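You operate a simulated robot arm through the tools that you are given. There is no shell and no other tool.

Carry out the task below with a simulated robot arm. There is one attempt and no reset: what you move stays moved.

## Task
Set the red and blue sliders by the brush card.
Fine: then drop the red and blue brush latches.

It is judged by the outcome, as a careful person would: the job done as asked, and still so three seconds after it is handed in. It fails if anything else is knocked over, pushed out of place, dropped, spilled or broken.

## Robot
A 7-joint arm with a two-finger parallel gripper, fixed in place. Base frame: the origin is on the floor under the middle of its stand, x ahead of it, y to its left, z up; the work surface is at about z = 880. Units: mm, degrees, N and s.
It reaches about 1372 mm from its shoulder. Its first joint turns from -149.0 to 149.0 degrees. Payload 3.43 kg.
Tool frame: the origin (TCP) lies between the finger pads and is the grasp point; the fingertips stand 30 mm ahead of it; z points along the fingers, y is the line along which they close. Largest opening 94 mm; finger width 28, thickness 10; the body of the gripper, 50 by 96 mm, starts 55 mm behind the TCP.
Orientation is that of the tool frame in the base frame, as a unit quaternion [w, x, y, z]. With the fingers straight down and closing along the base's y, the tool's x points along the base's -x, its y along +y and its z along -z.

## Interface
- The arm moves only by the tool move_arm. Its arguments are lists of equal length, an entry for each row: "translation": the shift along the base's x, y, z in units of 150 mm (1.0 is 150 mm), a list of three; "delta_rot": the turn, a rotation vector about the base's x, y, z in units of 90 degrees (1.0 is 90 degrees), a list of three; "jaw": the opening in per cent of the stroke, from 0 (shut) to 100 (fully open). In form: {"translation": [[tx, ty, tz], ...], "delta_rot": [[rx, ry, rz], ...], "jaw": [jaw, ...]}. A call has 1 to 20 rows; each row is the pose to reach, as a shift and turn from the pose commanded when the call began. A call with a number of a shift or a turn outside -1 to 1 is refused whole. Each row takes 0.2 s and may step no farther than 50 mm and 8.6 degrees from the row before; otherwise, or with a gripper value out of range, the whole call is refused. Where a pose cannot be reached the arm comes as near as it can. A force on the tool above 90 N (or 10 N above the force at the start of the call, whichever is more), or a blocked arm, ends the call early, and 0.2 s more pass. The fingers move at their own pace (about 45 mm/s each) and stop on an object; they squeeze with about 33 N. The grip force told is the motor's: it shows also when the fingers shut on nothing. Time passes only in rows, and 0.2 s behind the last, so rows that repeat a pose let the fingers close. It gives the time, the measured TCP pose, the force on the tool (base axes), the opening and the grip force at its end, in the units of the frame above (readings bear some noise), with the torque about the TCP (base axes, N m) and any sound that the robot's microphone picked up, and new pictures: "views" is both (left out), scene, wrist or none.
- Cameras (640 x 400 px; columns grow to the right, rows downward): "scene" is fixed at [52.6, -651.4, 1637.5]; the picture's right is [-0.61, -0.79, 0.00], its down [-0.65, 0.51, -0.57] and it looks along [0.45, -0.35, -0.82] (base axes); focal length 292 px, centre (320, 200). "wrist" rides on the gripper at [76, 14, -102] in the tool frame; the picture's right is [-0.18, 0.98, 0.00], its down [-0.75, -0.14, -0.64] and it looks along [-0.63, -0.12, 0.77] (tool axes); focal length 243 px, centre (320, 200). There is no depth. A picture from a camera that has moved, and an enlarged one, comes with that camera's place and axes in the base frame and with its lens.
- enlarge(camera, box): a new picture of the part [left, top, right, bottom] of that camera's present view, enlarged. The clock stands still meanwhile.
- close_job(): hands the job in; it is judged then, once.

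Nothing tells you positions but the pictures and the camera data. Unless the task says otherwise, let go and move clear before handing in.

The tools are called after ">>>" by a JSON object that holds its "api" and its "payload". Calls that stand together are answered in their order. move_arm: Moves the arm, as the interface text tells. Its arguments: {"type":"object","properties":{"translation":{"type":"array"},"delta_rot":{"type":"array"},"jaw":{"type":"array"},"views":{"type":"string","enum":["both","scene","wrist","none"]}},"required":["translation","delta_rot","jaw"]} The other tools are called the same way: enlarge (camera, box) takes an enlarged picture of a part of a camera's view; close_job () hands the job in.

At the start:

```text
time: 0.0
eef_pos: [383.3, -910.6, 1247.3]
ee_rot: [0.0, 0.0, 1.0, 0.0]
force: [0.7, -0.5, -0.2]
torque: [-0.01, -0.01, -0.02]
finger_gap: 94.2
finger_force: 0.0
```

scene: 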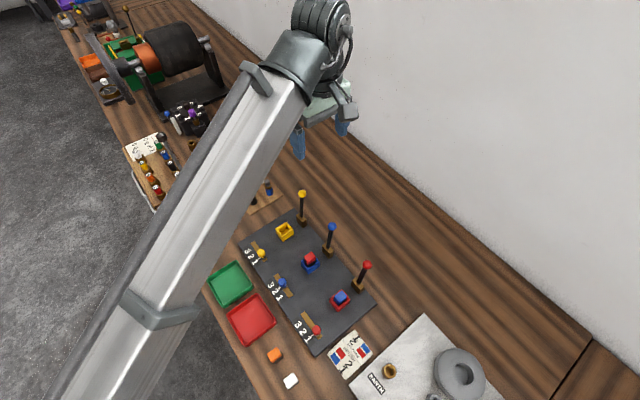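
wrist: 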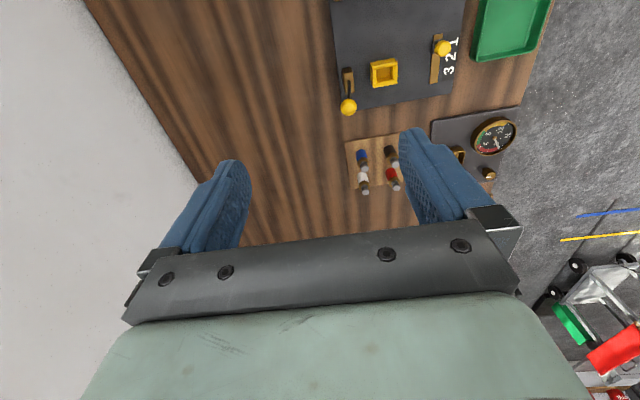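

I see a dark panel with three sliders (yellow, blue, red), three sockets and three latch levers, with a card near the red end. I'll look closer first.

>>> {"api": "enlarge", "payload": {"camera": "scene", "box": [230, 180, 390, 280]}}

>>> {"api": "enlarge", "payload": {"camera": "scene", "box": [260, 270, 420, 370]}}

>>> {"api": "enlarge", "payload": {"camera": "scene", "box": [318, 325, 382, 385]}}

>>> {"api": "enlarge", "payload": {"camera": "wrist", "box": [320, 0, 560, 150]}}

>>> {"api": "enlarge", "payload": {"camera": "scene", "box": [110, 90, 270, 210]}}

```text
4.00 times, centred on (310, 230) of scene
camera zoom: at [52.6, -651.4, 1637.5], right [-0.61, -0.79, 0.0], down [-0.65, 0.51, -0.57], along [0.45, -0.35, -0.82], focal length 1169 px, centre (360, 80)
```

zoom: 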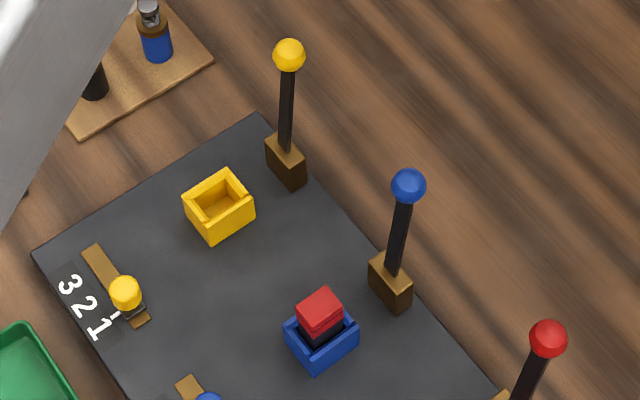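

```text
4.00 times, centred on (340, 320) of scene
camera zoom: at [52.6, -651.4, 1637.5], right [-0.61, -0.79, 0.0], down [-0.65, 0.51, -0.57], along [0.45, -0.35, -0.82], focal length 1169 px, centre (240, -280)
```

zoom: 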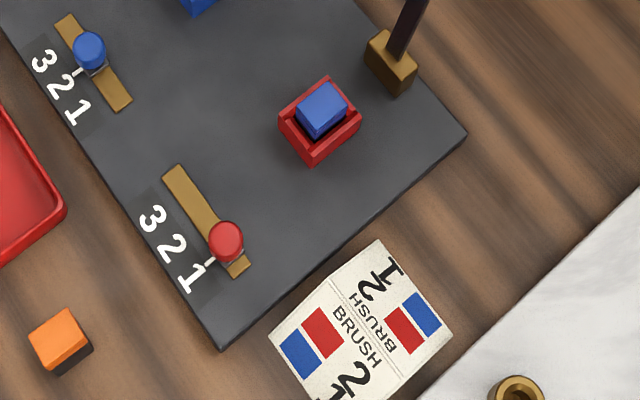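

```text
6.67 times, centred on (350, 355) of scene
camera zoom: at [52.6, -651.4, 1637.5], right [-0.61, -0.79, 0.0], down [-0.65, 0.51, -0.57], along [0.45, -0.35, -0.82], focal length 1948 px, centre (120, -833)
```

zoom: 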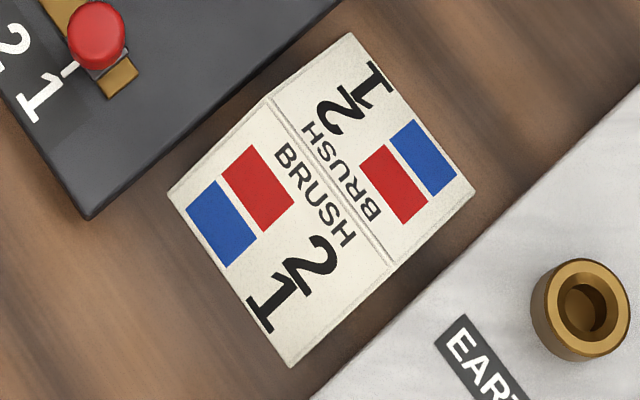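

```text
2.67 times, centred on (440, 75) of wrist
camera zoom: at [307.8, -896.7, 1349.5], right [0.18, 0.98, 0.0], down [0.75, -0.14, 0.64], along [0.63, -0.12, -0.77], focal length 647 px, centre (0, 533)
```

zoom: 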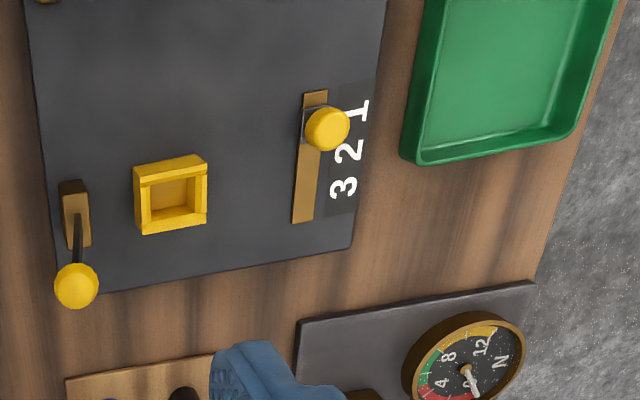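

```text
3.33 times, centred on (190, 150) of scene
camera zoom: at [52.6, -651.4, 1637.5], right [-0.61, -0.79, 0.0], down [-0.65, 0.51, -0.57], along [0.45, -0.35, -0.82], focal length 974 px, centre (753, 367)
```

zoom: 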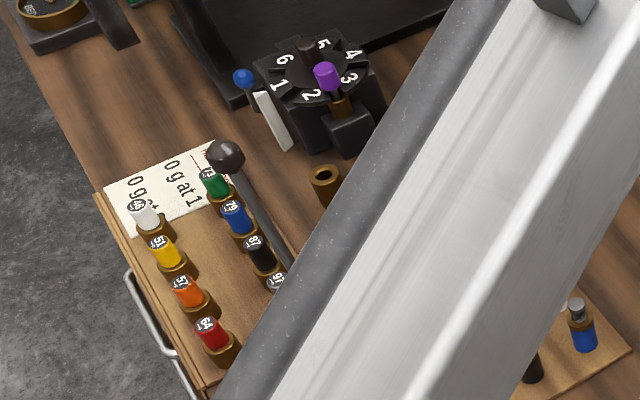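

The brush card reads red → 2 and blue → 1. The red slider now sits at 1 and the blue at 2, and the levers stand upright at the wall side of the panel. I'll move the gripper above the panel to measure it better.

>>> {"api": "move_arm", "payload": {"translation": [[-0.17, 0.12, 0], [-0.34, 0.24, 0], [-0.5, 0.36, 0], [-0.67, 0.48, 0], [-0.84, 0.6, 0], [-1.0, 0.72, 0], [-1.0, 0.72, 0]], "delta_rot": [[0, 0, 0], [0, 0, 0], [0, 0, 0], [0, 0, 0], [0, 0, 0], [0, 0, 0], [0, 0, 0]], "jaw": [100, 100, 100, 100, 100, 100, 100]}}

```text
time: 1.6
eef_pos: [235.6, -812.7, 1224.3]
ee_rot: [0.005, 0.0, 1.0, -0.017]
force: [-0.7, 0.9, 0.6]
torque: [0.03, -0.01, 0.03]
finger_gap: 94.2
finger_force: 0.1
out of reach, approached as far as the arm can: row 3, 4, 5, 6, 7
camera wrist: at [158.6, -796.6, 1326.8], right [0.18, 0.98, -0.03], down [0.75, -0.12, 0.65], along [0.64, -0.14, -0.76], focal length 243 px, centre (320, 200)
```

scene: 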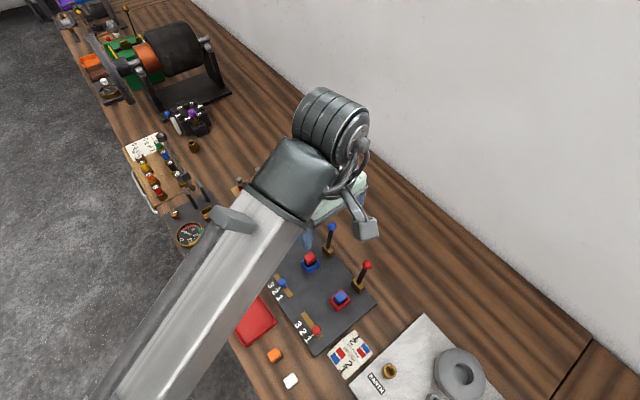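
wrist: 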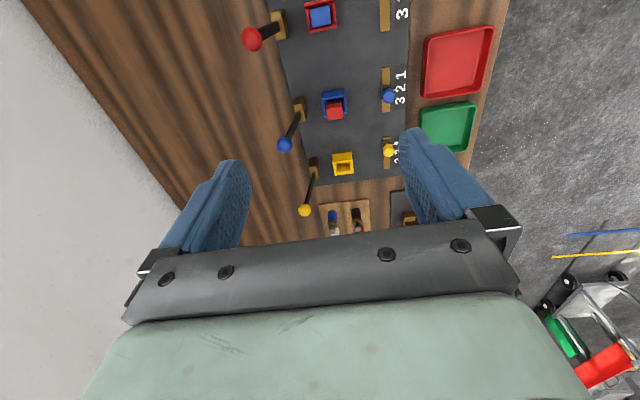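

The levers lean toward the wall and the brushes sit in the sockets. I'll enlarge the wrist view to measure the parts.

>>> {"api": "enlarge", "payload": {"camera": "wrist", "box": [230, 0, 430, 125]}}

>>> {"api": "enlarge", "payload": {"camera": "wrist", "box": [360, 0, 424, 40]}}

>>> {"api": "enlarge", "payload": {"camera": "scene", "box": [300, 210, 400, 330]}}

>>> {"api": "enlarge", "payload": {"camera": "scene", "box": [260, 260, 340, 360]}}

```text
3.20 times, centred on (330, 62) of wrist
camera zoom: at [158.6, -796.6, 1326.8], right [0.18, 0.98, -0.03], down [0.75, -0.12, 0.65], along [0.64, -0.14, -0.76], focal length 776 px, centre (288, 640)
```

zoom: 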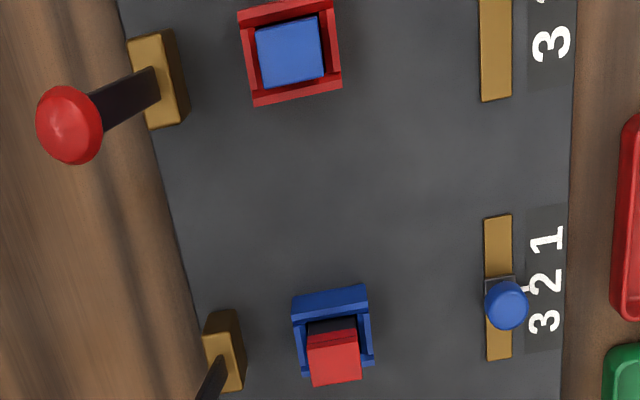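

```text
10.00 times, centred on (392, 20) of wrist
camera zoom: at [158.6, -796.6, 1326.8], right [0.18, 0.98, -0.03], down [0.75, -0.12, 0.65], along [0.64, -0.14, -0.76], focal length 2426 px, centre (-400, 2000)
```

zoom: 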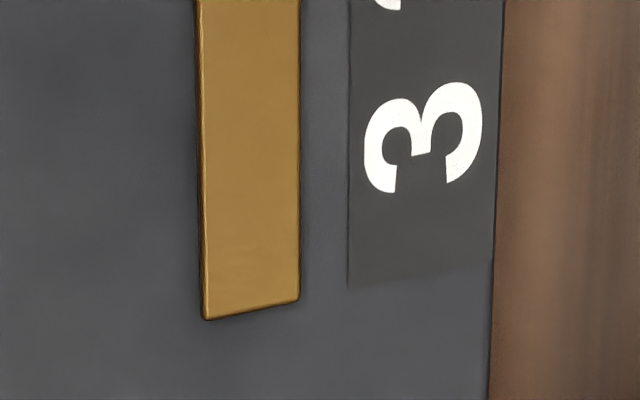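

```text
3.33 times, centred on (350, 270) of scene
camera zoom: at [52.6, -651.4, 1637.5], right [-0.61, -0.79, 0.0], down [-0.65, 0.51, -0.57], along [0.45, -0.35, -0.82], focal length 974 px, centre (220, -33)
```

zoom: 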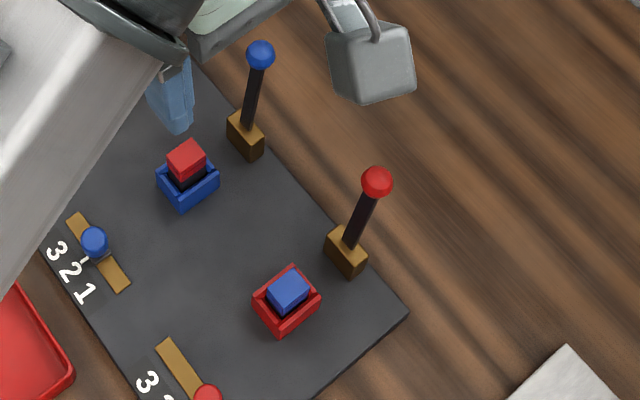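

```text
4.00 times, centred on (300, 310) of scene
camera zoom: at [52.6, -651.4, 1637.5], right [-0.61, -0.79, 0.0], down [-0.65, 0.51, -0.57], along [0.45, -0.35, -0.82], focal length 1169 px, centre (400, -240)
```

zoom: 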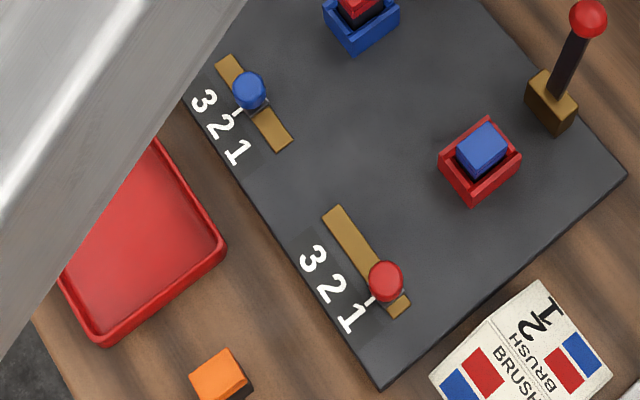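

The brushes stay where they are. I'll turn the gripper 90° so the fingers close along the slider slots and the camera looks over the panel from the +y side, and lower it a little at the same time.

>>> {"api": "move_arm", "payload": {"translation": [[0, 0.02, -0.04], [0, 0.04, -0.08], [0, 0.06, -0.12], [0, 0.08, -0.16], [0, 0.1, -0.2], [0, 0.12, -0.25], [0, 0.14, -0.3], [0, 0.16, -0.35], [0, 0.18, -0.4], [0, 0.2, -0.45], [0, 0.2, -0.5], [0, 0.2, -0.5], [0, 0.2, -0.5]], "delta_rot": [[0, 0, -0.085], [0, 0, -0.17], [0, 0, -0.255], [0, 0, -0.34], [0, 0, -0.425], [0, 0, -0.51], [0, 0, -0.595], [0, 0, -0.68], [0, 0, -0.765], [0, 0, -0.85], [0, 0, -0.93], [0, 0, -1.0], [0, 0, -1.0]], "jaw": [100, 100, 100, 100, 100, 100, 100, 100, 100, 100, 100, 100, 100]}}

```text
time: 3.1
eef_pos: [236.5, -798.9, 1185.6]
ee_rot: [0.007, 0.388, 0.922, -0.007]
force: [-1.1, -0.4, -1.4]
torque: [0.0, -0.18, 0.14]
finger_gap: 93.9
finger_force: 0.1
out of reach, approached as far as the arm can: row 1, 2, 3, 4
stopped in row 7: the force on the tool passed its limit at 105 N (the readings are from after the stop); the commanded pose is now the measured one
camera wrist: at [193.5, -733.1, 1288.2], right [0.83, 0.55, -0.01], down [0.42, -0.63, 0.66], along [0.36, -0.55, -0.76], focal length 243 px, centre (320, 200)
```

scene: 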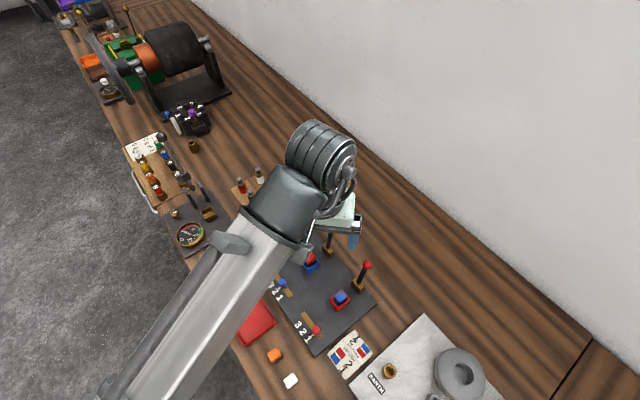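
wrist: 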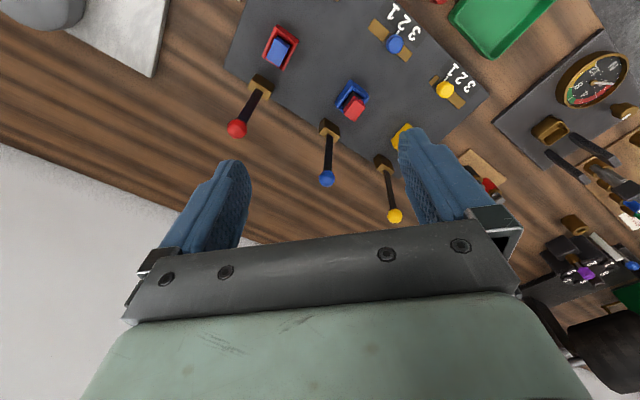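

A force limit stopped the turn, probably the camera meeting the arm's own link. I'll turn back to the original orientation, which also suits the levers, and come down lower over the panel.

>>> {"api": "move_arm", "payload": {"translation": [[0, 0, 0], [0, 0, -0.02], [0, 0.03, -0.1], [-0.05, 0.07, -0.2], [-0.1, 0.11, -0.3], [-0.17, 0.15, -0.4], [-0.24, 0.2, -0.5], [-0.24, 0.2, -0.57], [-0.24, 0.2, -0.57]], "delta_rot": [[0.002, 0.001, 0.08], [0.004, 0.002, 0.16], [0.006, 0.003, 0.24], [0.008, 0.004, 0.32], [0.01, 0.005, 0.4], [0.012, 0.005, 0.47], [0.012, 0.005, 0.508], [0.012, 0.005, 0.508], [0.012, 0.005, 0.508]], "jaw": [100, 100, 100, 100, 100, 100, 100, 100, 100]}}

```text
time: 5.1
eef_pos: [197.7, -768.8, 1099.9]
ee_rot: [0.001, 0.0, 1.0, 0.002]
force: [-0.3, 0.6, -0.4]
torque: [0.0, -0.01, -0.02]
finger_gap: 94.1
finger_force: 0.1
camera wrist: at [123.5, -755.4, 1203.2], right [0.18, 0.98, 0.0], down [0.75, -0.14, 0.64], along [0.63, -0.11, -0.77], focal length 243 px, centre (320, 200)
```

scene: 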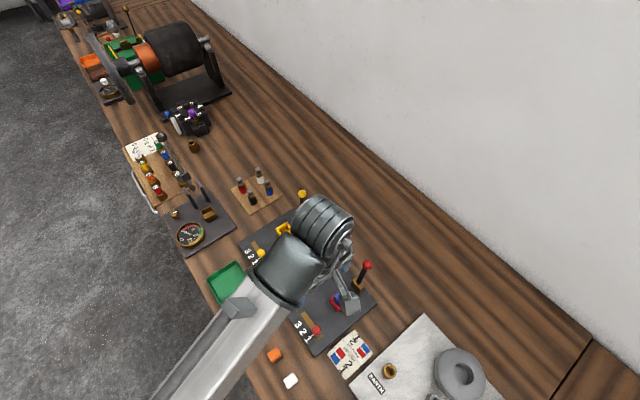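
wrist: 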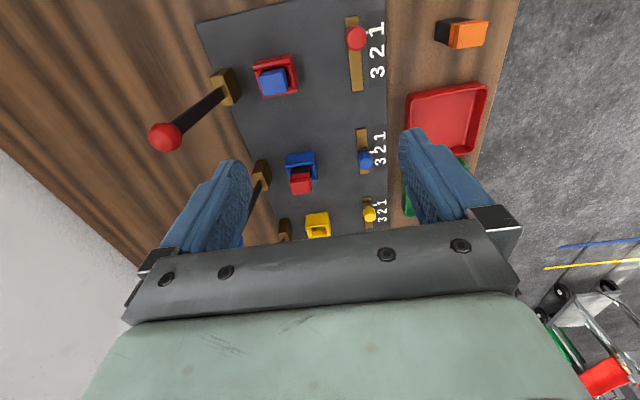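

This height is reachable without trouble. I'll enlarge the panel details from here.

>>> {"api": "enlarge", "payload": {"camera": "wrist", "box": [330, 0, 410, 50]}}

>>> {"api": "enlarge", "payload": {"camera": "wrist", "box": [140, 40, 320, 160]}}

>>> {"api": "enlarge", "payload": {"camera": "wrist", "box": [280, 110, 410, 210]}}

>>> {"api": "enlarge", "payload": {"camera": "scene", "box": [280, 240, 400, 360]}}

```text
8.00 times, centred on (370, 25) of wrist
camera zoom: at [123.5, -755.4, 1203.2], right [0.18, 0.98, 0.0], down [0.75, -0.14, 0.64], along [0.63, -0.11, -0.77], focal length 1941 px, centre (-80, 1600)
```

zoom: 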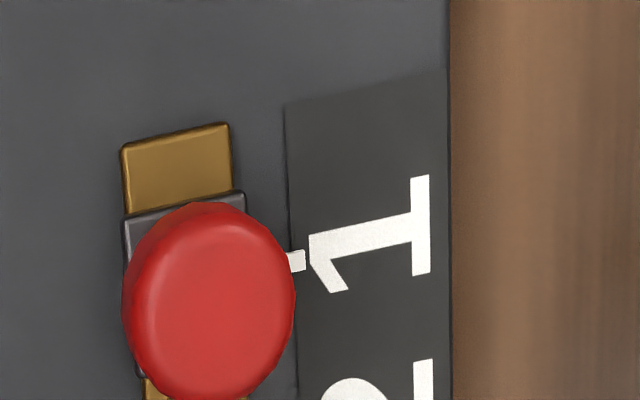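

```text
3.33 times, centred on (230, 100) of wrist
camera zoom: at [123.5, -755.4, 1203.2], right [0.18, 0.98, 0.0], down [0.75, -0.14, 0.64], along [0.63, -0.11, -0.77], focal length 809 px, centre (620, 533)
```

zoom: 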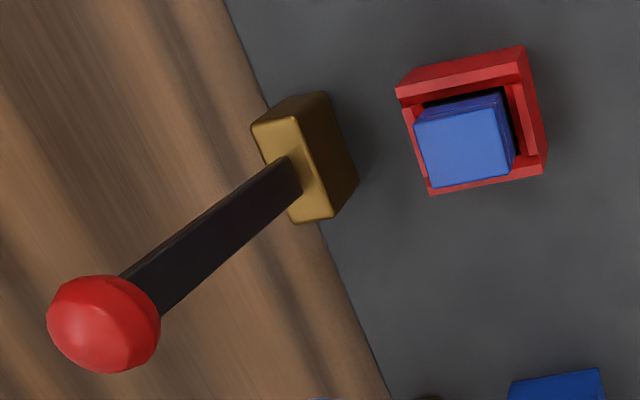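

```text
4.00 times, centred on (345, 160) of wrist
camera zoom: at [123.5, -755.4, 1203.2], right [0.18, 0.98, 0.0], down [0.75, -0.14, 0.64], along [0.63, -0.11, -0.77], focal length 970 px, centre (220, 360)
```

zoom: 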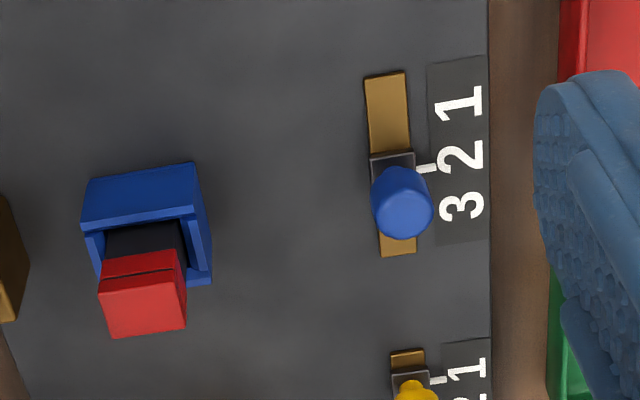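

```text
3.33 times, centred on (340, 300) of scene
camera zoom: at [52.6, -651.4, 1637.5], right [-0.61, -0.79, 0.0], down [-0.65, 0.51, -0.57], along [0.45, -0.35, -0.82], focal length 974 px, centre (253, -133)
```

zoom: 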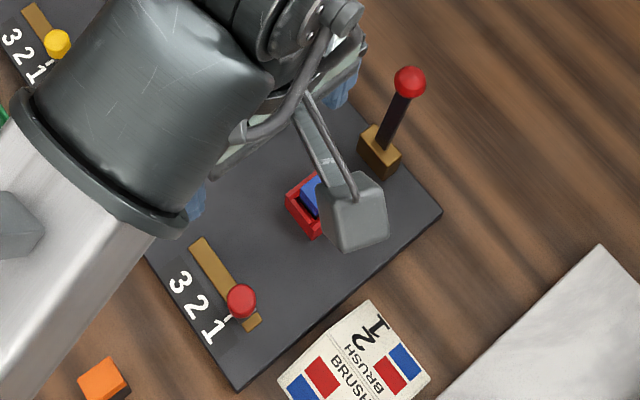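

Estimates: red knob about (160, −727, 927), Ø20, slot along x with about 20 mm between numbers; red lever pivot about (185, −879), knob at z ≈ 1033. I'll move to just above the red slider to refine.

>>> {"api": "move_arm", "payload": {"translation": [[-0.06, 0.07, -0.16], [-0.12, 0.14, -0.33], [-0.19, 0.21, -0.5], [-0.25, 0.28, -0.66], [-0.25, 0.28, -0.66]], "delta_rot": [[0, 0, 0], [0, 0, 0], [0, 0, 0], [0, 0, 0], [0, 0, 0]], "jaw": [80, 70, 60, 55, 55]}}

```text
time: 6.3
eef_pos: [162.7, -726.6, 1003.8]
ee_rot: [0.0, 0.001, 1.0, 0.003]
force: [-0.3, 0.3, 0.3]
torque: [-0.02, 0.02, -0.01]
finger_gap: 51.8
finger_force: 0.1
camera wrist: at [86.0, -715.0, 1106.4], right [0.18, 0.98, 0.0], down [0.75, -0.14, 0.64], along [0.63, -0.12, -0.77], focal length 243 px, centre (320, 200)
```

scene: 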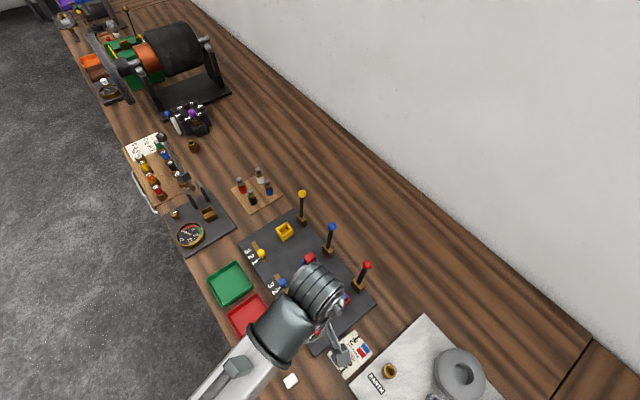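
wrist: 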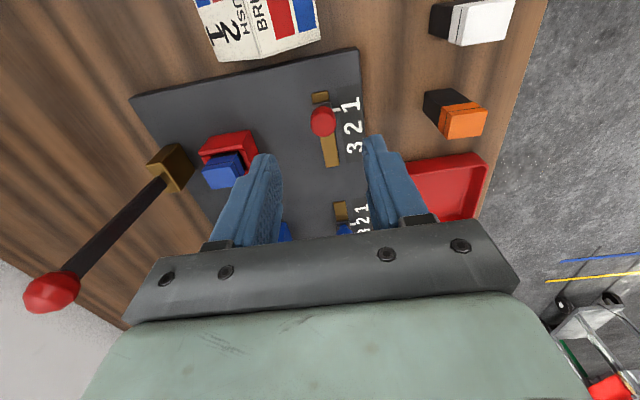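

>>> {"api": "enlarge", "payload": {"camera": "wrist", "box": [280, 75, 376, 175]}}

>>> {"api": "enlarge", "payload": {"camera": "wrist", "box": [130, 110, 290, 210]}}

>>> {"api": "enlarge", "payload": {"camera": "scene", "box": [235, 175, 395, 295]}}

>>> {"api": "enlarge", "payload": {"camera": "wrist", "box": [180, 0, 340, 80]}}

```text
4.00 times, centred on (328, 125) of wrist
camera zoom: at [86.0, -715.0, 1106.4], right [0.18, 0.98, 0.0], down [0.75, -0.14, 0.64], along [0.63, -0.12, -0.77], focal length 970 px, centre (288, 500)
```

zoom: 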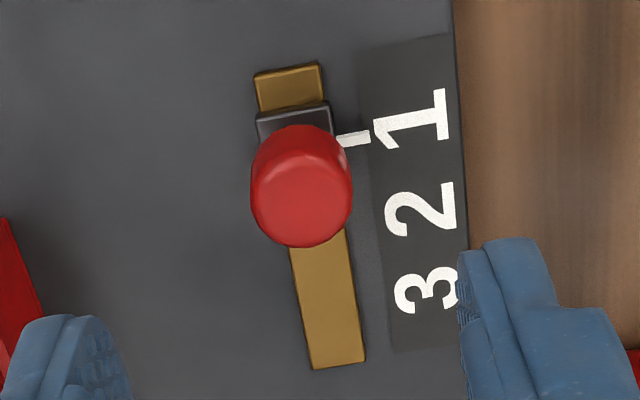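

```text
4.00 times, centred on (210, 160) of wrist
camera zoom: at [86.0, -715.0, 1106.4], right [0.18, 0.98, 0.0], down [0.75, -0.14, 0.64], along [0.63, -0.12, -0.77], focal length 970 px, centre (760, 360)
```

zoom: 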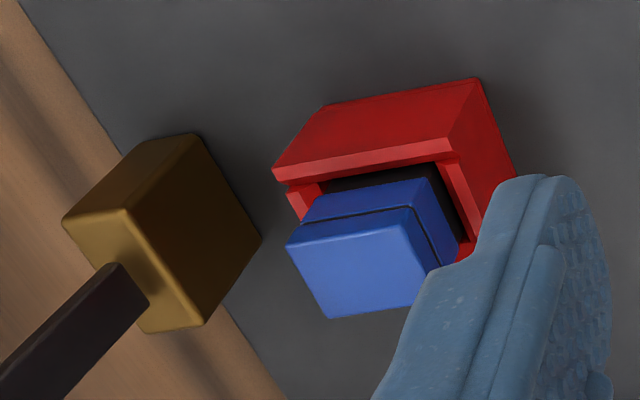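

```text
3.33 times, centred on (315, 235) of scene
camera zoom: at [52.6, -651.4, 1637.5], right [-0.61, -0.79, 0.0], down [-0.65, 0.51, -0.57], along [0.45, -0.35, -0.82], focal length 974 px, centre (337, 83)
```

zoom: 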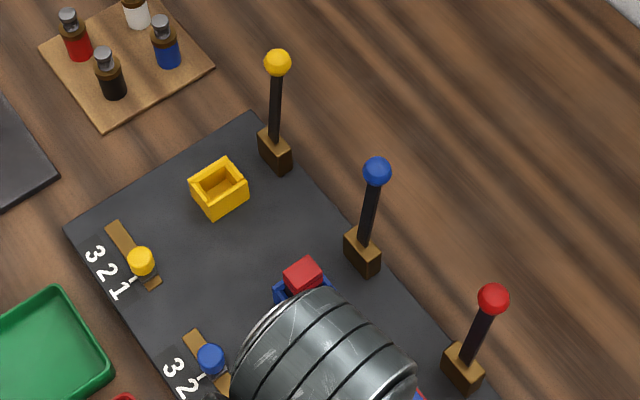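

```text
4.00 times, centred on (260, 40) of wrist
camera zoom: at [86.0, -715.0, 1106.4], right [0.18, 0.98, 0.0], down [0.75, -0.14, 0.64], along [0.63, -0.12, -0.77], focal length 970 px, centre (560, 840)
```

zoom: 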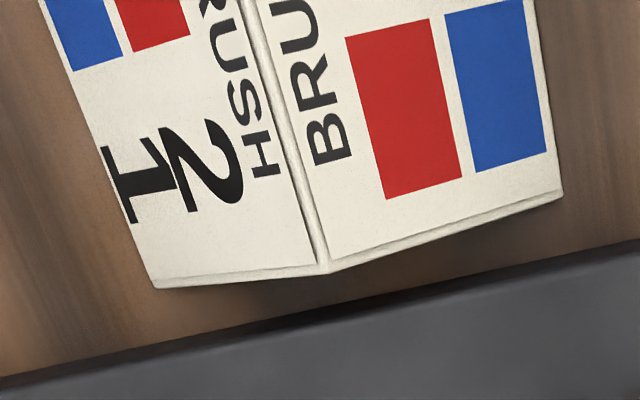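

The card is confirmed as red 2, blue 1. The red knob centre is about (160, −726, 920), and slot positions 1/2/3 are at x ≈ 160/181/202. I'll descend around the red knob with the fingers on its ±y sides.

>>> {"api": "move_arm", "payload": {"translation": [[-0.01, 0, -0.1], [-0.02, 0, -0.2], [-0.02, 0, -0.3], [-0.02, 0, -0.4], [-0.02, 0, -0.45], [-0.02, 0, -0.45]], "delta_rot": [[0, 0, 0], [0, 0, 0], [0, 0, 0], [0, 0, 0], [0, 0, 0], [0, 0, 0]], "jaw": [50, 45, 45, 45, 45, 45]}}

```text
time: 7.7
eef_pos: [160.8, -726.5, 933.6]
ee_rot: [0.001, 0.0, 1.0, 0.003]
force: [-0.2, 0.1, 0.4]
torque: [0.03, 0.01, 0.0]
finger_gap: 41.9
finger_force: 0.1
camera wrist: at [84.3, -713.0, 1037.3], right [0.18, 0.98, 0.0], down [0.75, -0.14, 0.64], along [0.63, -0.12, -0.77], focal length 243 px, centre (320, 200)
```

scene: 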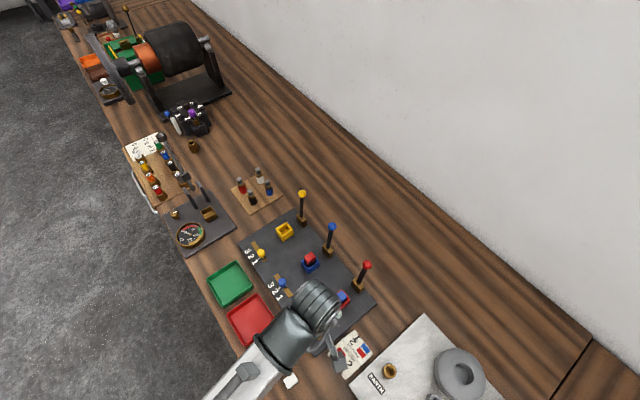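
wrist: 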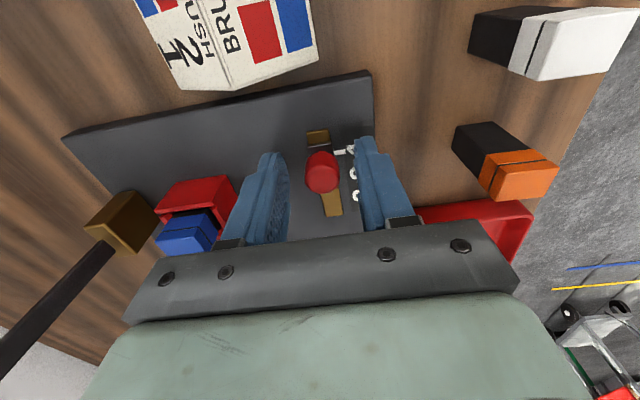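

>>> {"api": "enlarge", "payload": {"camera": "wrist", "box": [250, 110, 410, 230]}}

```text
3.33 times, centred on (330, 170) of wrist
camera zoom: at [84.3, -713.0, 1037.3], right [0.18, 0.98, 0.0], down [0.75, -0.14, 0.64], along [0.63, -0.12, -0.77], focal length 809 px, centre (287, 300)
```

zoom: 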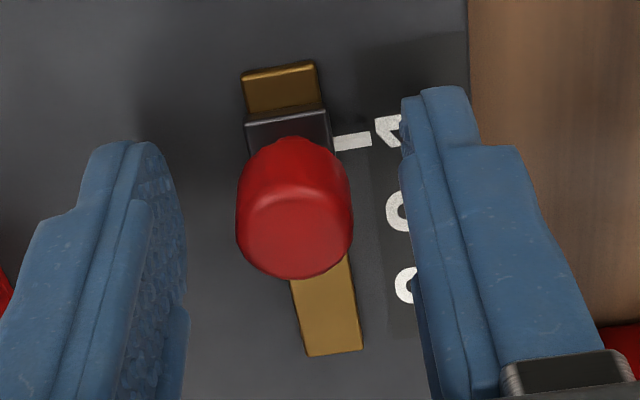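

The knob is centred between the fingers. Closing gently on it.

>>> {"api": "move_arm", "payload": {"translation": [[0, 0, 0], [0, 0, 0], [0, 0, 0], [0, 0, 0]], "delta_rot": [[0, 0, 0], [0, 0, 0], [0, 0, 0], [0, 0, 0]], "jaw": [30, 22, 15, 12], "views": "wrist"}}

```text
time: 8.7
eef_pos: [159.5, -725.4, 934.1]
ee_rot: [0.0, 0.001, 1.0, 0.004]
force: [0.2, 11.7, -3.0]
torque: [0.04, -0.03, 0.01]
finger_gap: 18.2
finger_force: 41.8
camera wrist: at [84.3, -712.0, 1037.5], right [0.18, 0.98, 0.01], down [0.75, -0.15, 0.64], along [0.63, -0.11, -0.77], focal length 243 px, centre (320, 200)
```

wrist: 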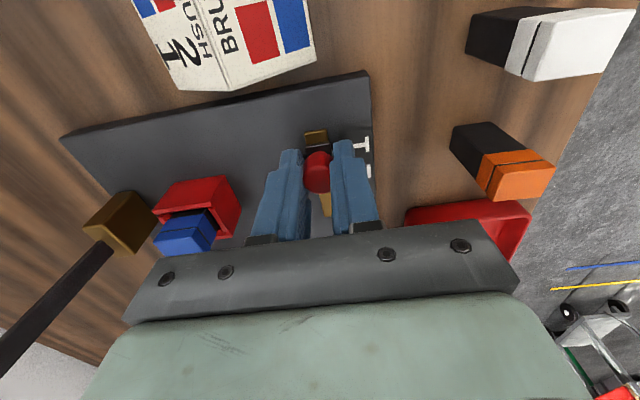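

Gripped at 18 mm. I'll shift y slightly to relieve the side load and slide the knob +x by about 21 mm toward "2".

>>> {"api": "move_arm", "payload": {"translation": [[0.0, 0.008, 0], [0.025, 0.008, 0], [0.05, 0.008, 0], [0.075, 0.008, 0], [0.1, 0.008, 0], [0.12, 0.008, 0], [0.138, 0.008, 0], [0.138, 0.008, 0]], "delta_rot": [[0, 0, 0], [0, 0, 0], [0, 0, 0], [0, 0, 0], [0, 0, 0], [0, 0, 0], [0, 0, 0], [0, 0, 0]], "jaw": [12, 12, 12, 12, 12, 12, 12, 12], "views": "wrist"}}

>>> {"api": "enlarge", "payload": {"camera": "wrist", "box": [250, 110, 410, 230]}}

```text
time: 10.5
eef_pos: [180.9, -724.7, 933.8]
ee_rot: [0.001, 0.0, 1.0, 0.001]
force: [0.2, 11.2, 11.8]
torque: [0.01, 0.3, 0.03]
finger_gap: 18.2
finger_force: 44.7
camera wrist: at [104.6, -711.7, 1037.4], right [0.18, 0.98, 0.0], down [0.75, -0.14, 0.64], along [0.63, -0.12, -0.77], focal length 243 px, centre (320, 200)
```

wrist: 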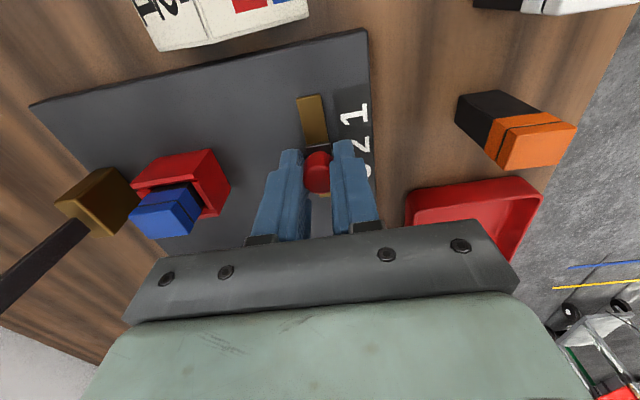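

```text
3.33 times, centred on (330, 170) of wrist
camera zoom: at [104.6, -711.7, 1037.4], right [0.18, 0.98, 0.0], down [0.75, -0.14, 0.64], along [0.63, -0.12, -0.77], focal length 809 px, centre (287, 300)
```

zoom: 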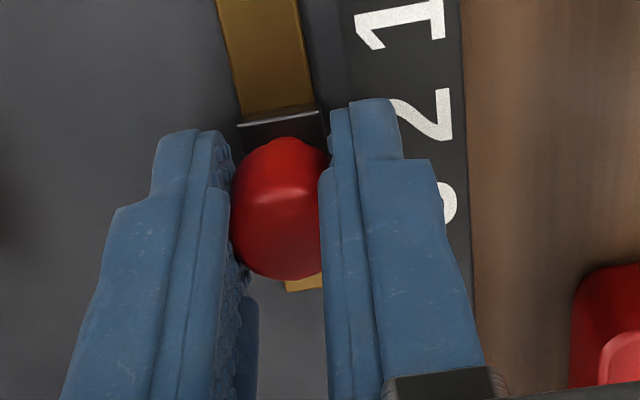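

The slider moved with the fingers. I'll release and check the tick against the "2".

>>> {"api": "move_arm", "payload": {"translation": [[0, 0, 0], [0, 0, 0], [0, 0, 0], [0, 0, 0]], "delta_rot": [[0, 0, 0], [0, 0, 0], [0, 0, 0], [0, 0, 0]], "jaw": [25, 40, 50, 50], "views": "wrist"}}

>>> {"api": "enlarge", "payload": {"camera": "wrist", "box": [250, 90, 410, 210]}}

```text
time: 11.5
eef_pos: [180.8, -725.5, 933.6]
ee_rot: [0.0, 0.001, 1.0, 0.001]
force: [-0.4, 0.5, -0.9]
torque: [0.0, 0.02, 0.01]
finger_gap: 47.2
finger_force: 0.0
camera wrist: at [104.5, -712.1, 1036.7], right [0.18, 0.98, 0.01], down [0.75, -0.14, 0.64], along [0.63, -0.11, -0.77], focal length 243 px, centre (320, 200)
```

wrist: 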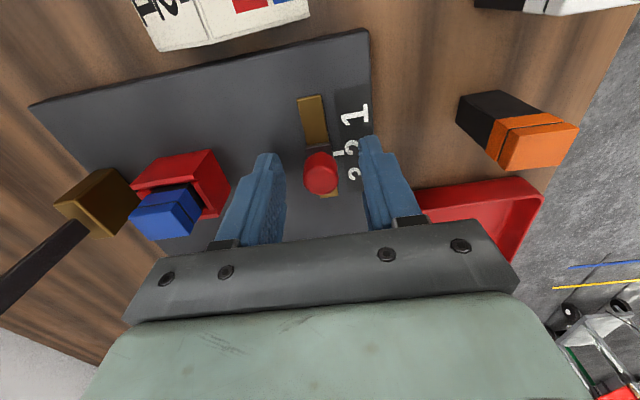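

```text
3.33 times, centred on (330, 150) of wrist
camera zoom: at [104.5, -712.1, 1036.7], right [0.18, 0.98, 0.01], down [0.75, -0.14, 0.64], along [0.63, -0.11, -0.77], focal length 809 px, centre (287, 367)
```

zoom: 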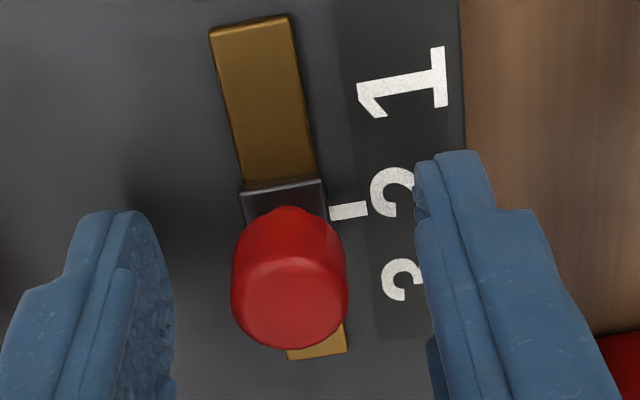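

Tick looks to be at "2". I'll lift straight up for an unobstructed check, then head to the blue slider.

>>> {"api": "move_arm", "payload": {"translation": [[0, 0, 0.1], [0, 0, 0.25], [0, 0, 0.4], [0, 0, 0.5], [0, 0, 0.5]], "delta_rot": [[0, 0, 0], [0, 0, 0], [0, 0, 0], [0, 0, 0], [0, 0, 0]], "jaw": [50, 60, 70, 80, 80], "views": "wrist"}}

>>> {"api": "enlarge", "payload": {"camera": "wrist", "box": [280, 60, 400, 160]}}

```text
time: 12.7
eef_pos: [180.3, -724.4, 1008.8]
ee_rot: [0.001, -0.001, 1.0, 0.003]
force: [0.1, -0.4, 0.6]
torque: [-0.02, -0.03, 0.01]
finger_gap: 75.4
finger_force: 0.0
camera wrist: at [104.5, -711.4, 1111.1], right [0.18, 0.98, 0.01], down [0.75, -0.14, 0.64], along [0.63, -0.11, -0.77], focal length 243 px, centre (320, 200)
```

wrist: 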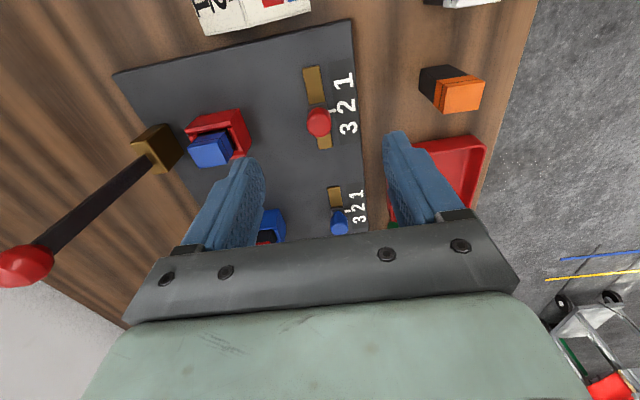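

```text
4.00 times, centred on (340, 110) of wrist
camera zoom: at [104.5, -711.4, 1111.1], right [0.18, 0.98, 0.01], down [0.75, -0.14, 0.64], along [0.63, -0.11, -0.77], focal length 970 px, centre (240, 560)
```

zoom: 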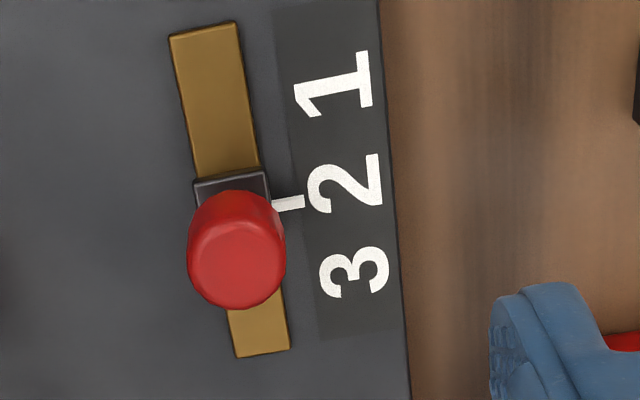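

Red is at "2", with the same tick offset as it showed at "1" before. Now over to the blue slider.

>>> {"api": "move_arm", "payload": {"translation": [[0.2, 0, 0], [0.4, 0, 0], [0.6, 0, 0], [0.8, 0, 0], [0.8, 0, 0]], "delta_rot": [[0, 0, 0], [0, 0, 0], [0, 0, 0], [0, 0, 0], [0, 0, 0]], "jaw": [70, 60, 50, 45, 45]}}

>>> {"api": "enlarge", "payload": {"camera": "wrist", "box": [270, 70, 390, 170]}}

```text
time: 13.9
eef_pos: [300.5, -724.2, 1006.5]
ee_rot: [0.001, 0.0, 1.0, 0.003]
force: [1.2, -0.2, 0.5]
torque: [0.01, 0.0, -0.02]
finger_gap: 42.3
finger_force: 0.1
camera wrist: at [224.5, -711.2, 1110.3], right [0.18, 0.98, 0.01], down [0.75, -0.14, 0.64], along [0.63, -0.11, -0.77], focal length 243 px, centre (320, 200)
```

scene: 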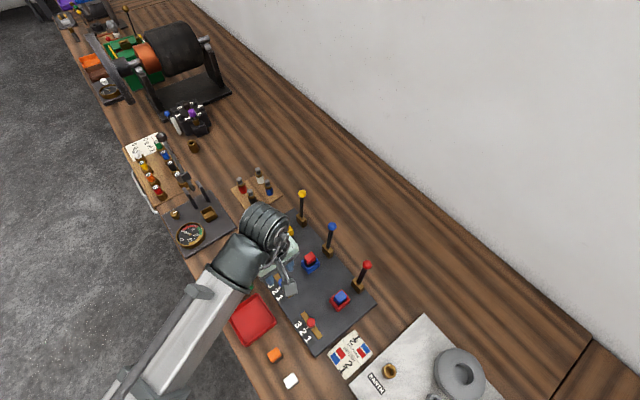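
wrist: 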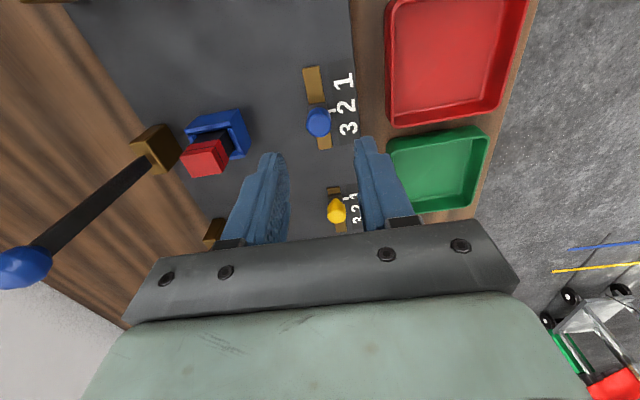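

```text
4.00 times, centred on (330, 120) of wrist
camera zoom: at [224.5, -711.2, 1110.3], right [0.18, 0.98, 0.01], down [0.75, -0.14, 0.64], along [0.63, -0.11, -0.77], focal length 970 px, centre (280, 520)
```

zoom: 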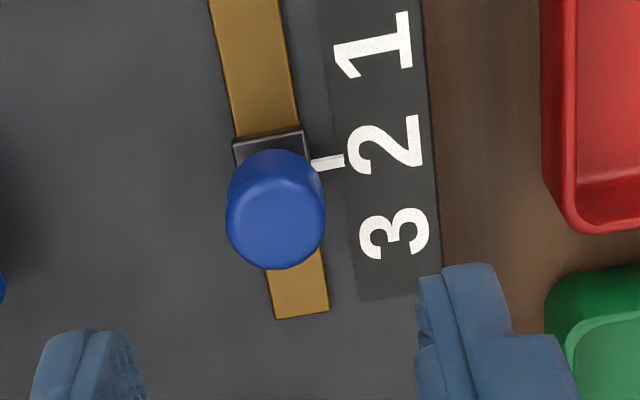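

The blue group has the same layout as red, 120 mm further along x. I'll descend, grip the blue knob, then slide −x by about 20.5 mm to "1".

>>> {"api": "move_arm", "payload": {"translation": [[0, 0.005, -0.1], [0, 0.01, -0.2], [0, 0.01, -0.3], [0, 0.01, -0.4], [0, 0.01, -0.49], [0, 0.01, -0.49], [0, 0.01, -0.49], [0, 0.01, -0.49], [0, 0.01, -0.49], [0, 0.01, -0.49]], "delta_rot": [[0, 0, 0], [0, 0, 0], [0, 0, 0], [0, 0, 0], [0, 0, 0], [0, 0, 0], [0, 0, 0], [0, 0, 0], [0, 0, 0], [0, 0, 0]], "jaw": [45, 45, 45, 45, 45, 45, 30, 22, 15, 12], "views": "wrist"}}

>>> {"api": "enlarge", "payload": {"camera": "wrist", "box": [250, 110, 410, 230]}}

```text
time: 16.1
eef_pos: [300.8, -725.6, 935.7]
ee_rot: [0.001, 0.0, 1.0, 0.002]
force: [0.7, 3.2, -2.0]
torque: [-0.12, -0.04, 0.01]
finger_gap: 18.3
finger_force: 45.2
camera wrist: at [224.7, -711.8, 1038.2], right [0.18, 0.98, 0.01], down [0.75, -0.15, 0.64], along [0.63, -0.11, -0.77], focal length 243 px, centre (320, 200)
```

wrist: 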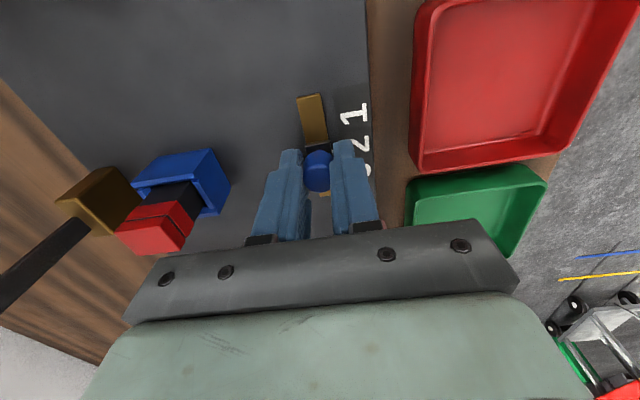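

```text
3.33 times, centred on (330, 170) of wrist
camera zoom: at [224.7, -711.8, 1038.2], right [0.18, 0.98, 0.01], down [0.75, -0.15, 0.64], along [0.63, -0.11, -0.77], focal length 809 px, centre (287, 300)
```

zoom: 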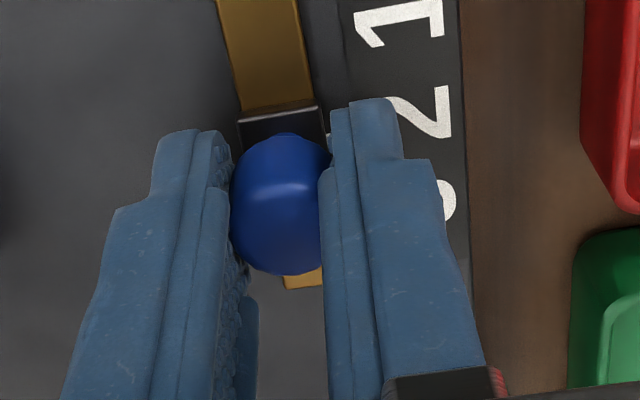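

>>> {"api": "move_arm", "payload": {"translation": [[-0.02, 0.003, 0], [-0.045, 0.003, 0], [-0.07, 0.003, 0], [-0.095, 0.003, 0], [-0.12, 0.003, 0], [-0.137, 0.003, 0], [-0.137, 0.003, 0], [-0.137, 0.003, 0], [-0.137, 0.003, 0], [-0.137, 0.003, 0]], "delta_rot": [[0, 0, 0], [0, 0, 0], [0, 0, 0], [0, 0, 0], [0, 0, 0], [0, 0, 0], [0, 0, 0], [0, 0, 0], [0, 0, 0], [0, 0, 0]], "jaw": [12, 12, 12, 12, 12, 12, 12, 25, 40, 45], "views": "wrist"}}

>>> {"api": "enlarge", "payload": {"camera": "wrist", "box": [250, 110, 410, 230]}}

```text
time: 18.3
eef_pos: [280.9, -724.7, 935.4]
ee_rot: [0.001, 0.0, 1.0, 0.003]
force: [-0.3, -0.8, 0.3]
torque: [-0.03, -0.02, -0.02]
finger_gap: 42.4
finger_force: 0.0
camera wrist: at [204.8, -711.2, 1038.4], right [0.18, 0.98, 0.01], down [0.75, -0.14, 0.64], along [0.63, -0.11, -0.77], focal length 243 px, centre (320, 200)
```

wrist: 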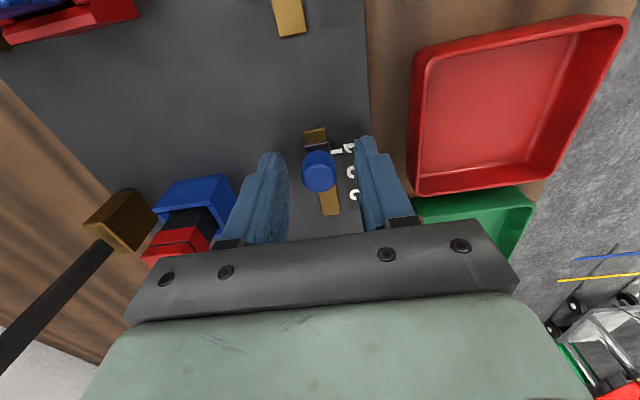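

```text
3.33 times, centred on (330, 170) of wrist
camera zoom: at [204.8, -711.2, 1038.4], right [0.18, 0.98, 0.01], down [0.75, -0.14, 0.64], along [0.63, -0.11, -0.77], focal length 809 px, centre (287, 300)
```

zoom: 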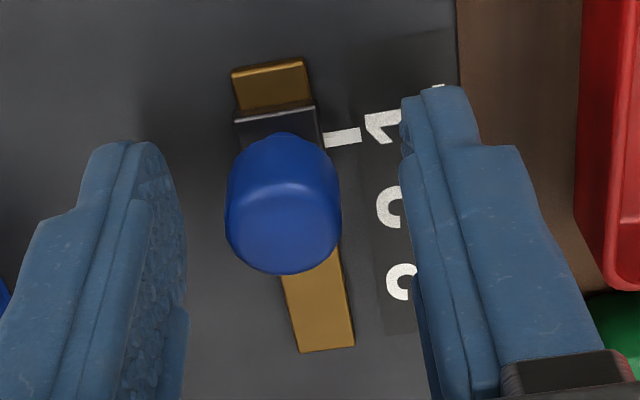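

Blue sits at "1", matching how red looked at "1". I'll lift clear and check from both cameras.

>>> {"api": "move_arm", "payload": {"translation": [[0, 0, 0.1], [0, 0, 0.3], [0, 0, 0.5], [0.1, 0.0, 0.7], [0.2, 0.0, 0.9], [0.2, 0.0, 0.9]], "delta_rot": [[0, 0, 0], [0, 0, 0], [0, 0, 0], [0, 0, 0], [0, 0, 0], [0, 0, 0]], "jaw": [45, 45, 45, 45, 45, 45]}}

>>> {"api": "enlarge", "payload": {"camera": "wrist", "box": [270, 0, 390, 100]}}

>>> {"api": "enlarge", "payload": {"camera": "scene", "box": [250, 250, 370, 350]}}

>>> {"api": "enlarge", "payload": {"camera": "wrist", "box": [120, 0, 300, 120]}}

```text
time: 19.7
eef_pos: [309.1, -720.6, 1070.2]
ee_rot: [0.001, 0.001, 1.0, 0.002]
force: [-0.7, 0.3, 0.1]
torque: [0.02, 0.0, -0.02]
finger_gap: 42.4
finger_force: 0.1
camera wrist: at [233.9, -708.7, 1174.8], right [0.19, 0.98, 0.01], down [0.75, -0.15, 0.64], along [0.63, -0.11, -0.77], focal length 243 px, centre (320, 200)
```

scene: 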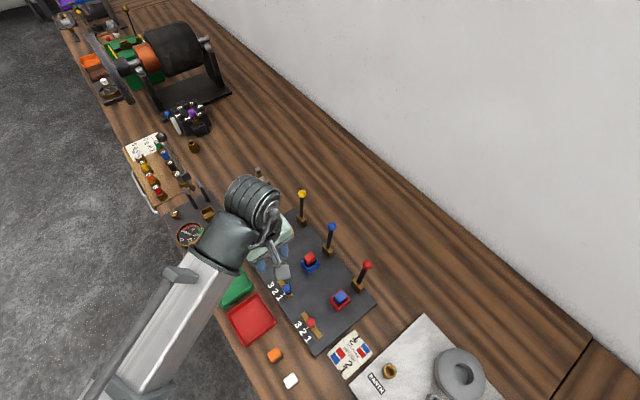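
wrist: 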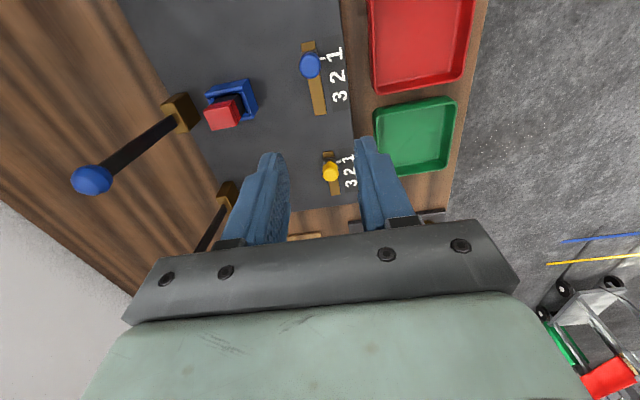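

```text
4.00 times, centred on (330, 50) of wrist
camera zoom: at [233.9, -708.7, 1174.8], right [0.19, 0.98, 0.01], down [0.75, -0.15, 0.64], along [0.63, -0.11, -0.77], focal length 970 px, centre (280, 800)
```

zoom: 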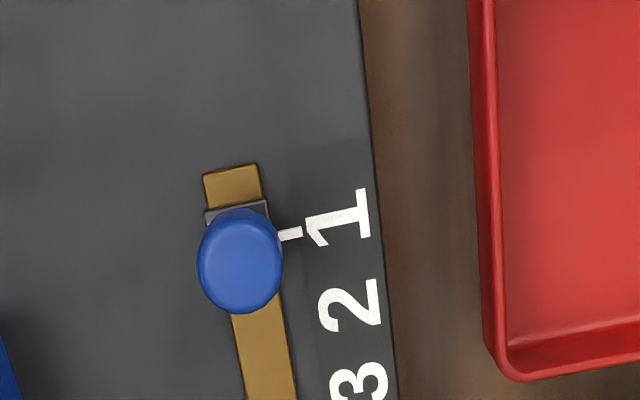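

```text
4.00 times, centred on (310, 300) of scene
camera zoom: at [52.6, -651.4, 1637.5], right [-0.61, -0.79, 0.0], down [-0.65, 0.51, -0.57], along [0.45, -0.35, -0.82], focal length 1169 px, centre (360, -200)
```

zoom: 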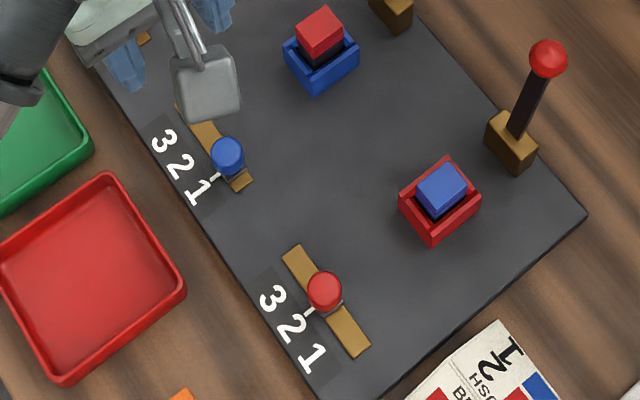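

```text
3.33 times, centred on (210, 60) of wrist
camera zoom: at [233.9, -708.7, 1174.8], right [0.19, 0.98, 0.01], down [0.75, -0.15, 0.64], along [0.63, -0.11, -0.77], focal length 809 px, centre (687, 667)
```

zoom: 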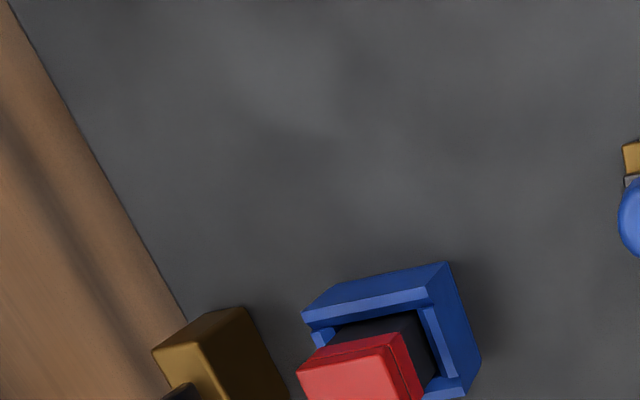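

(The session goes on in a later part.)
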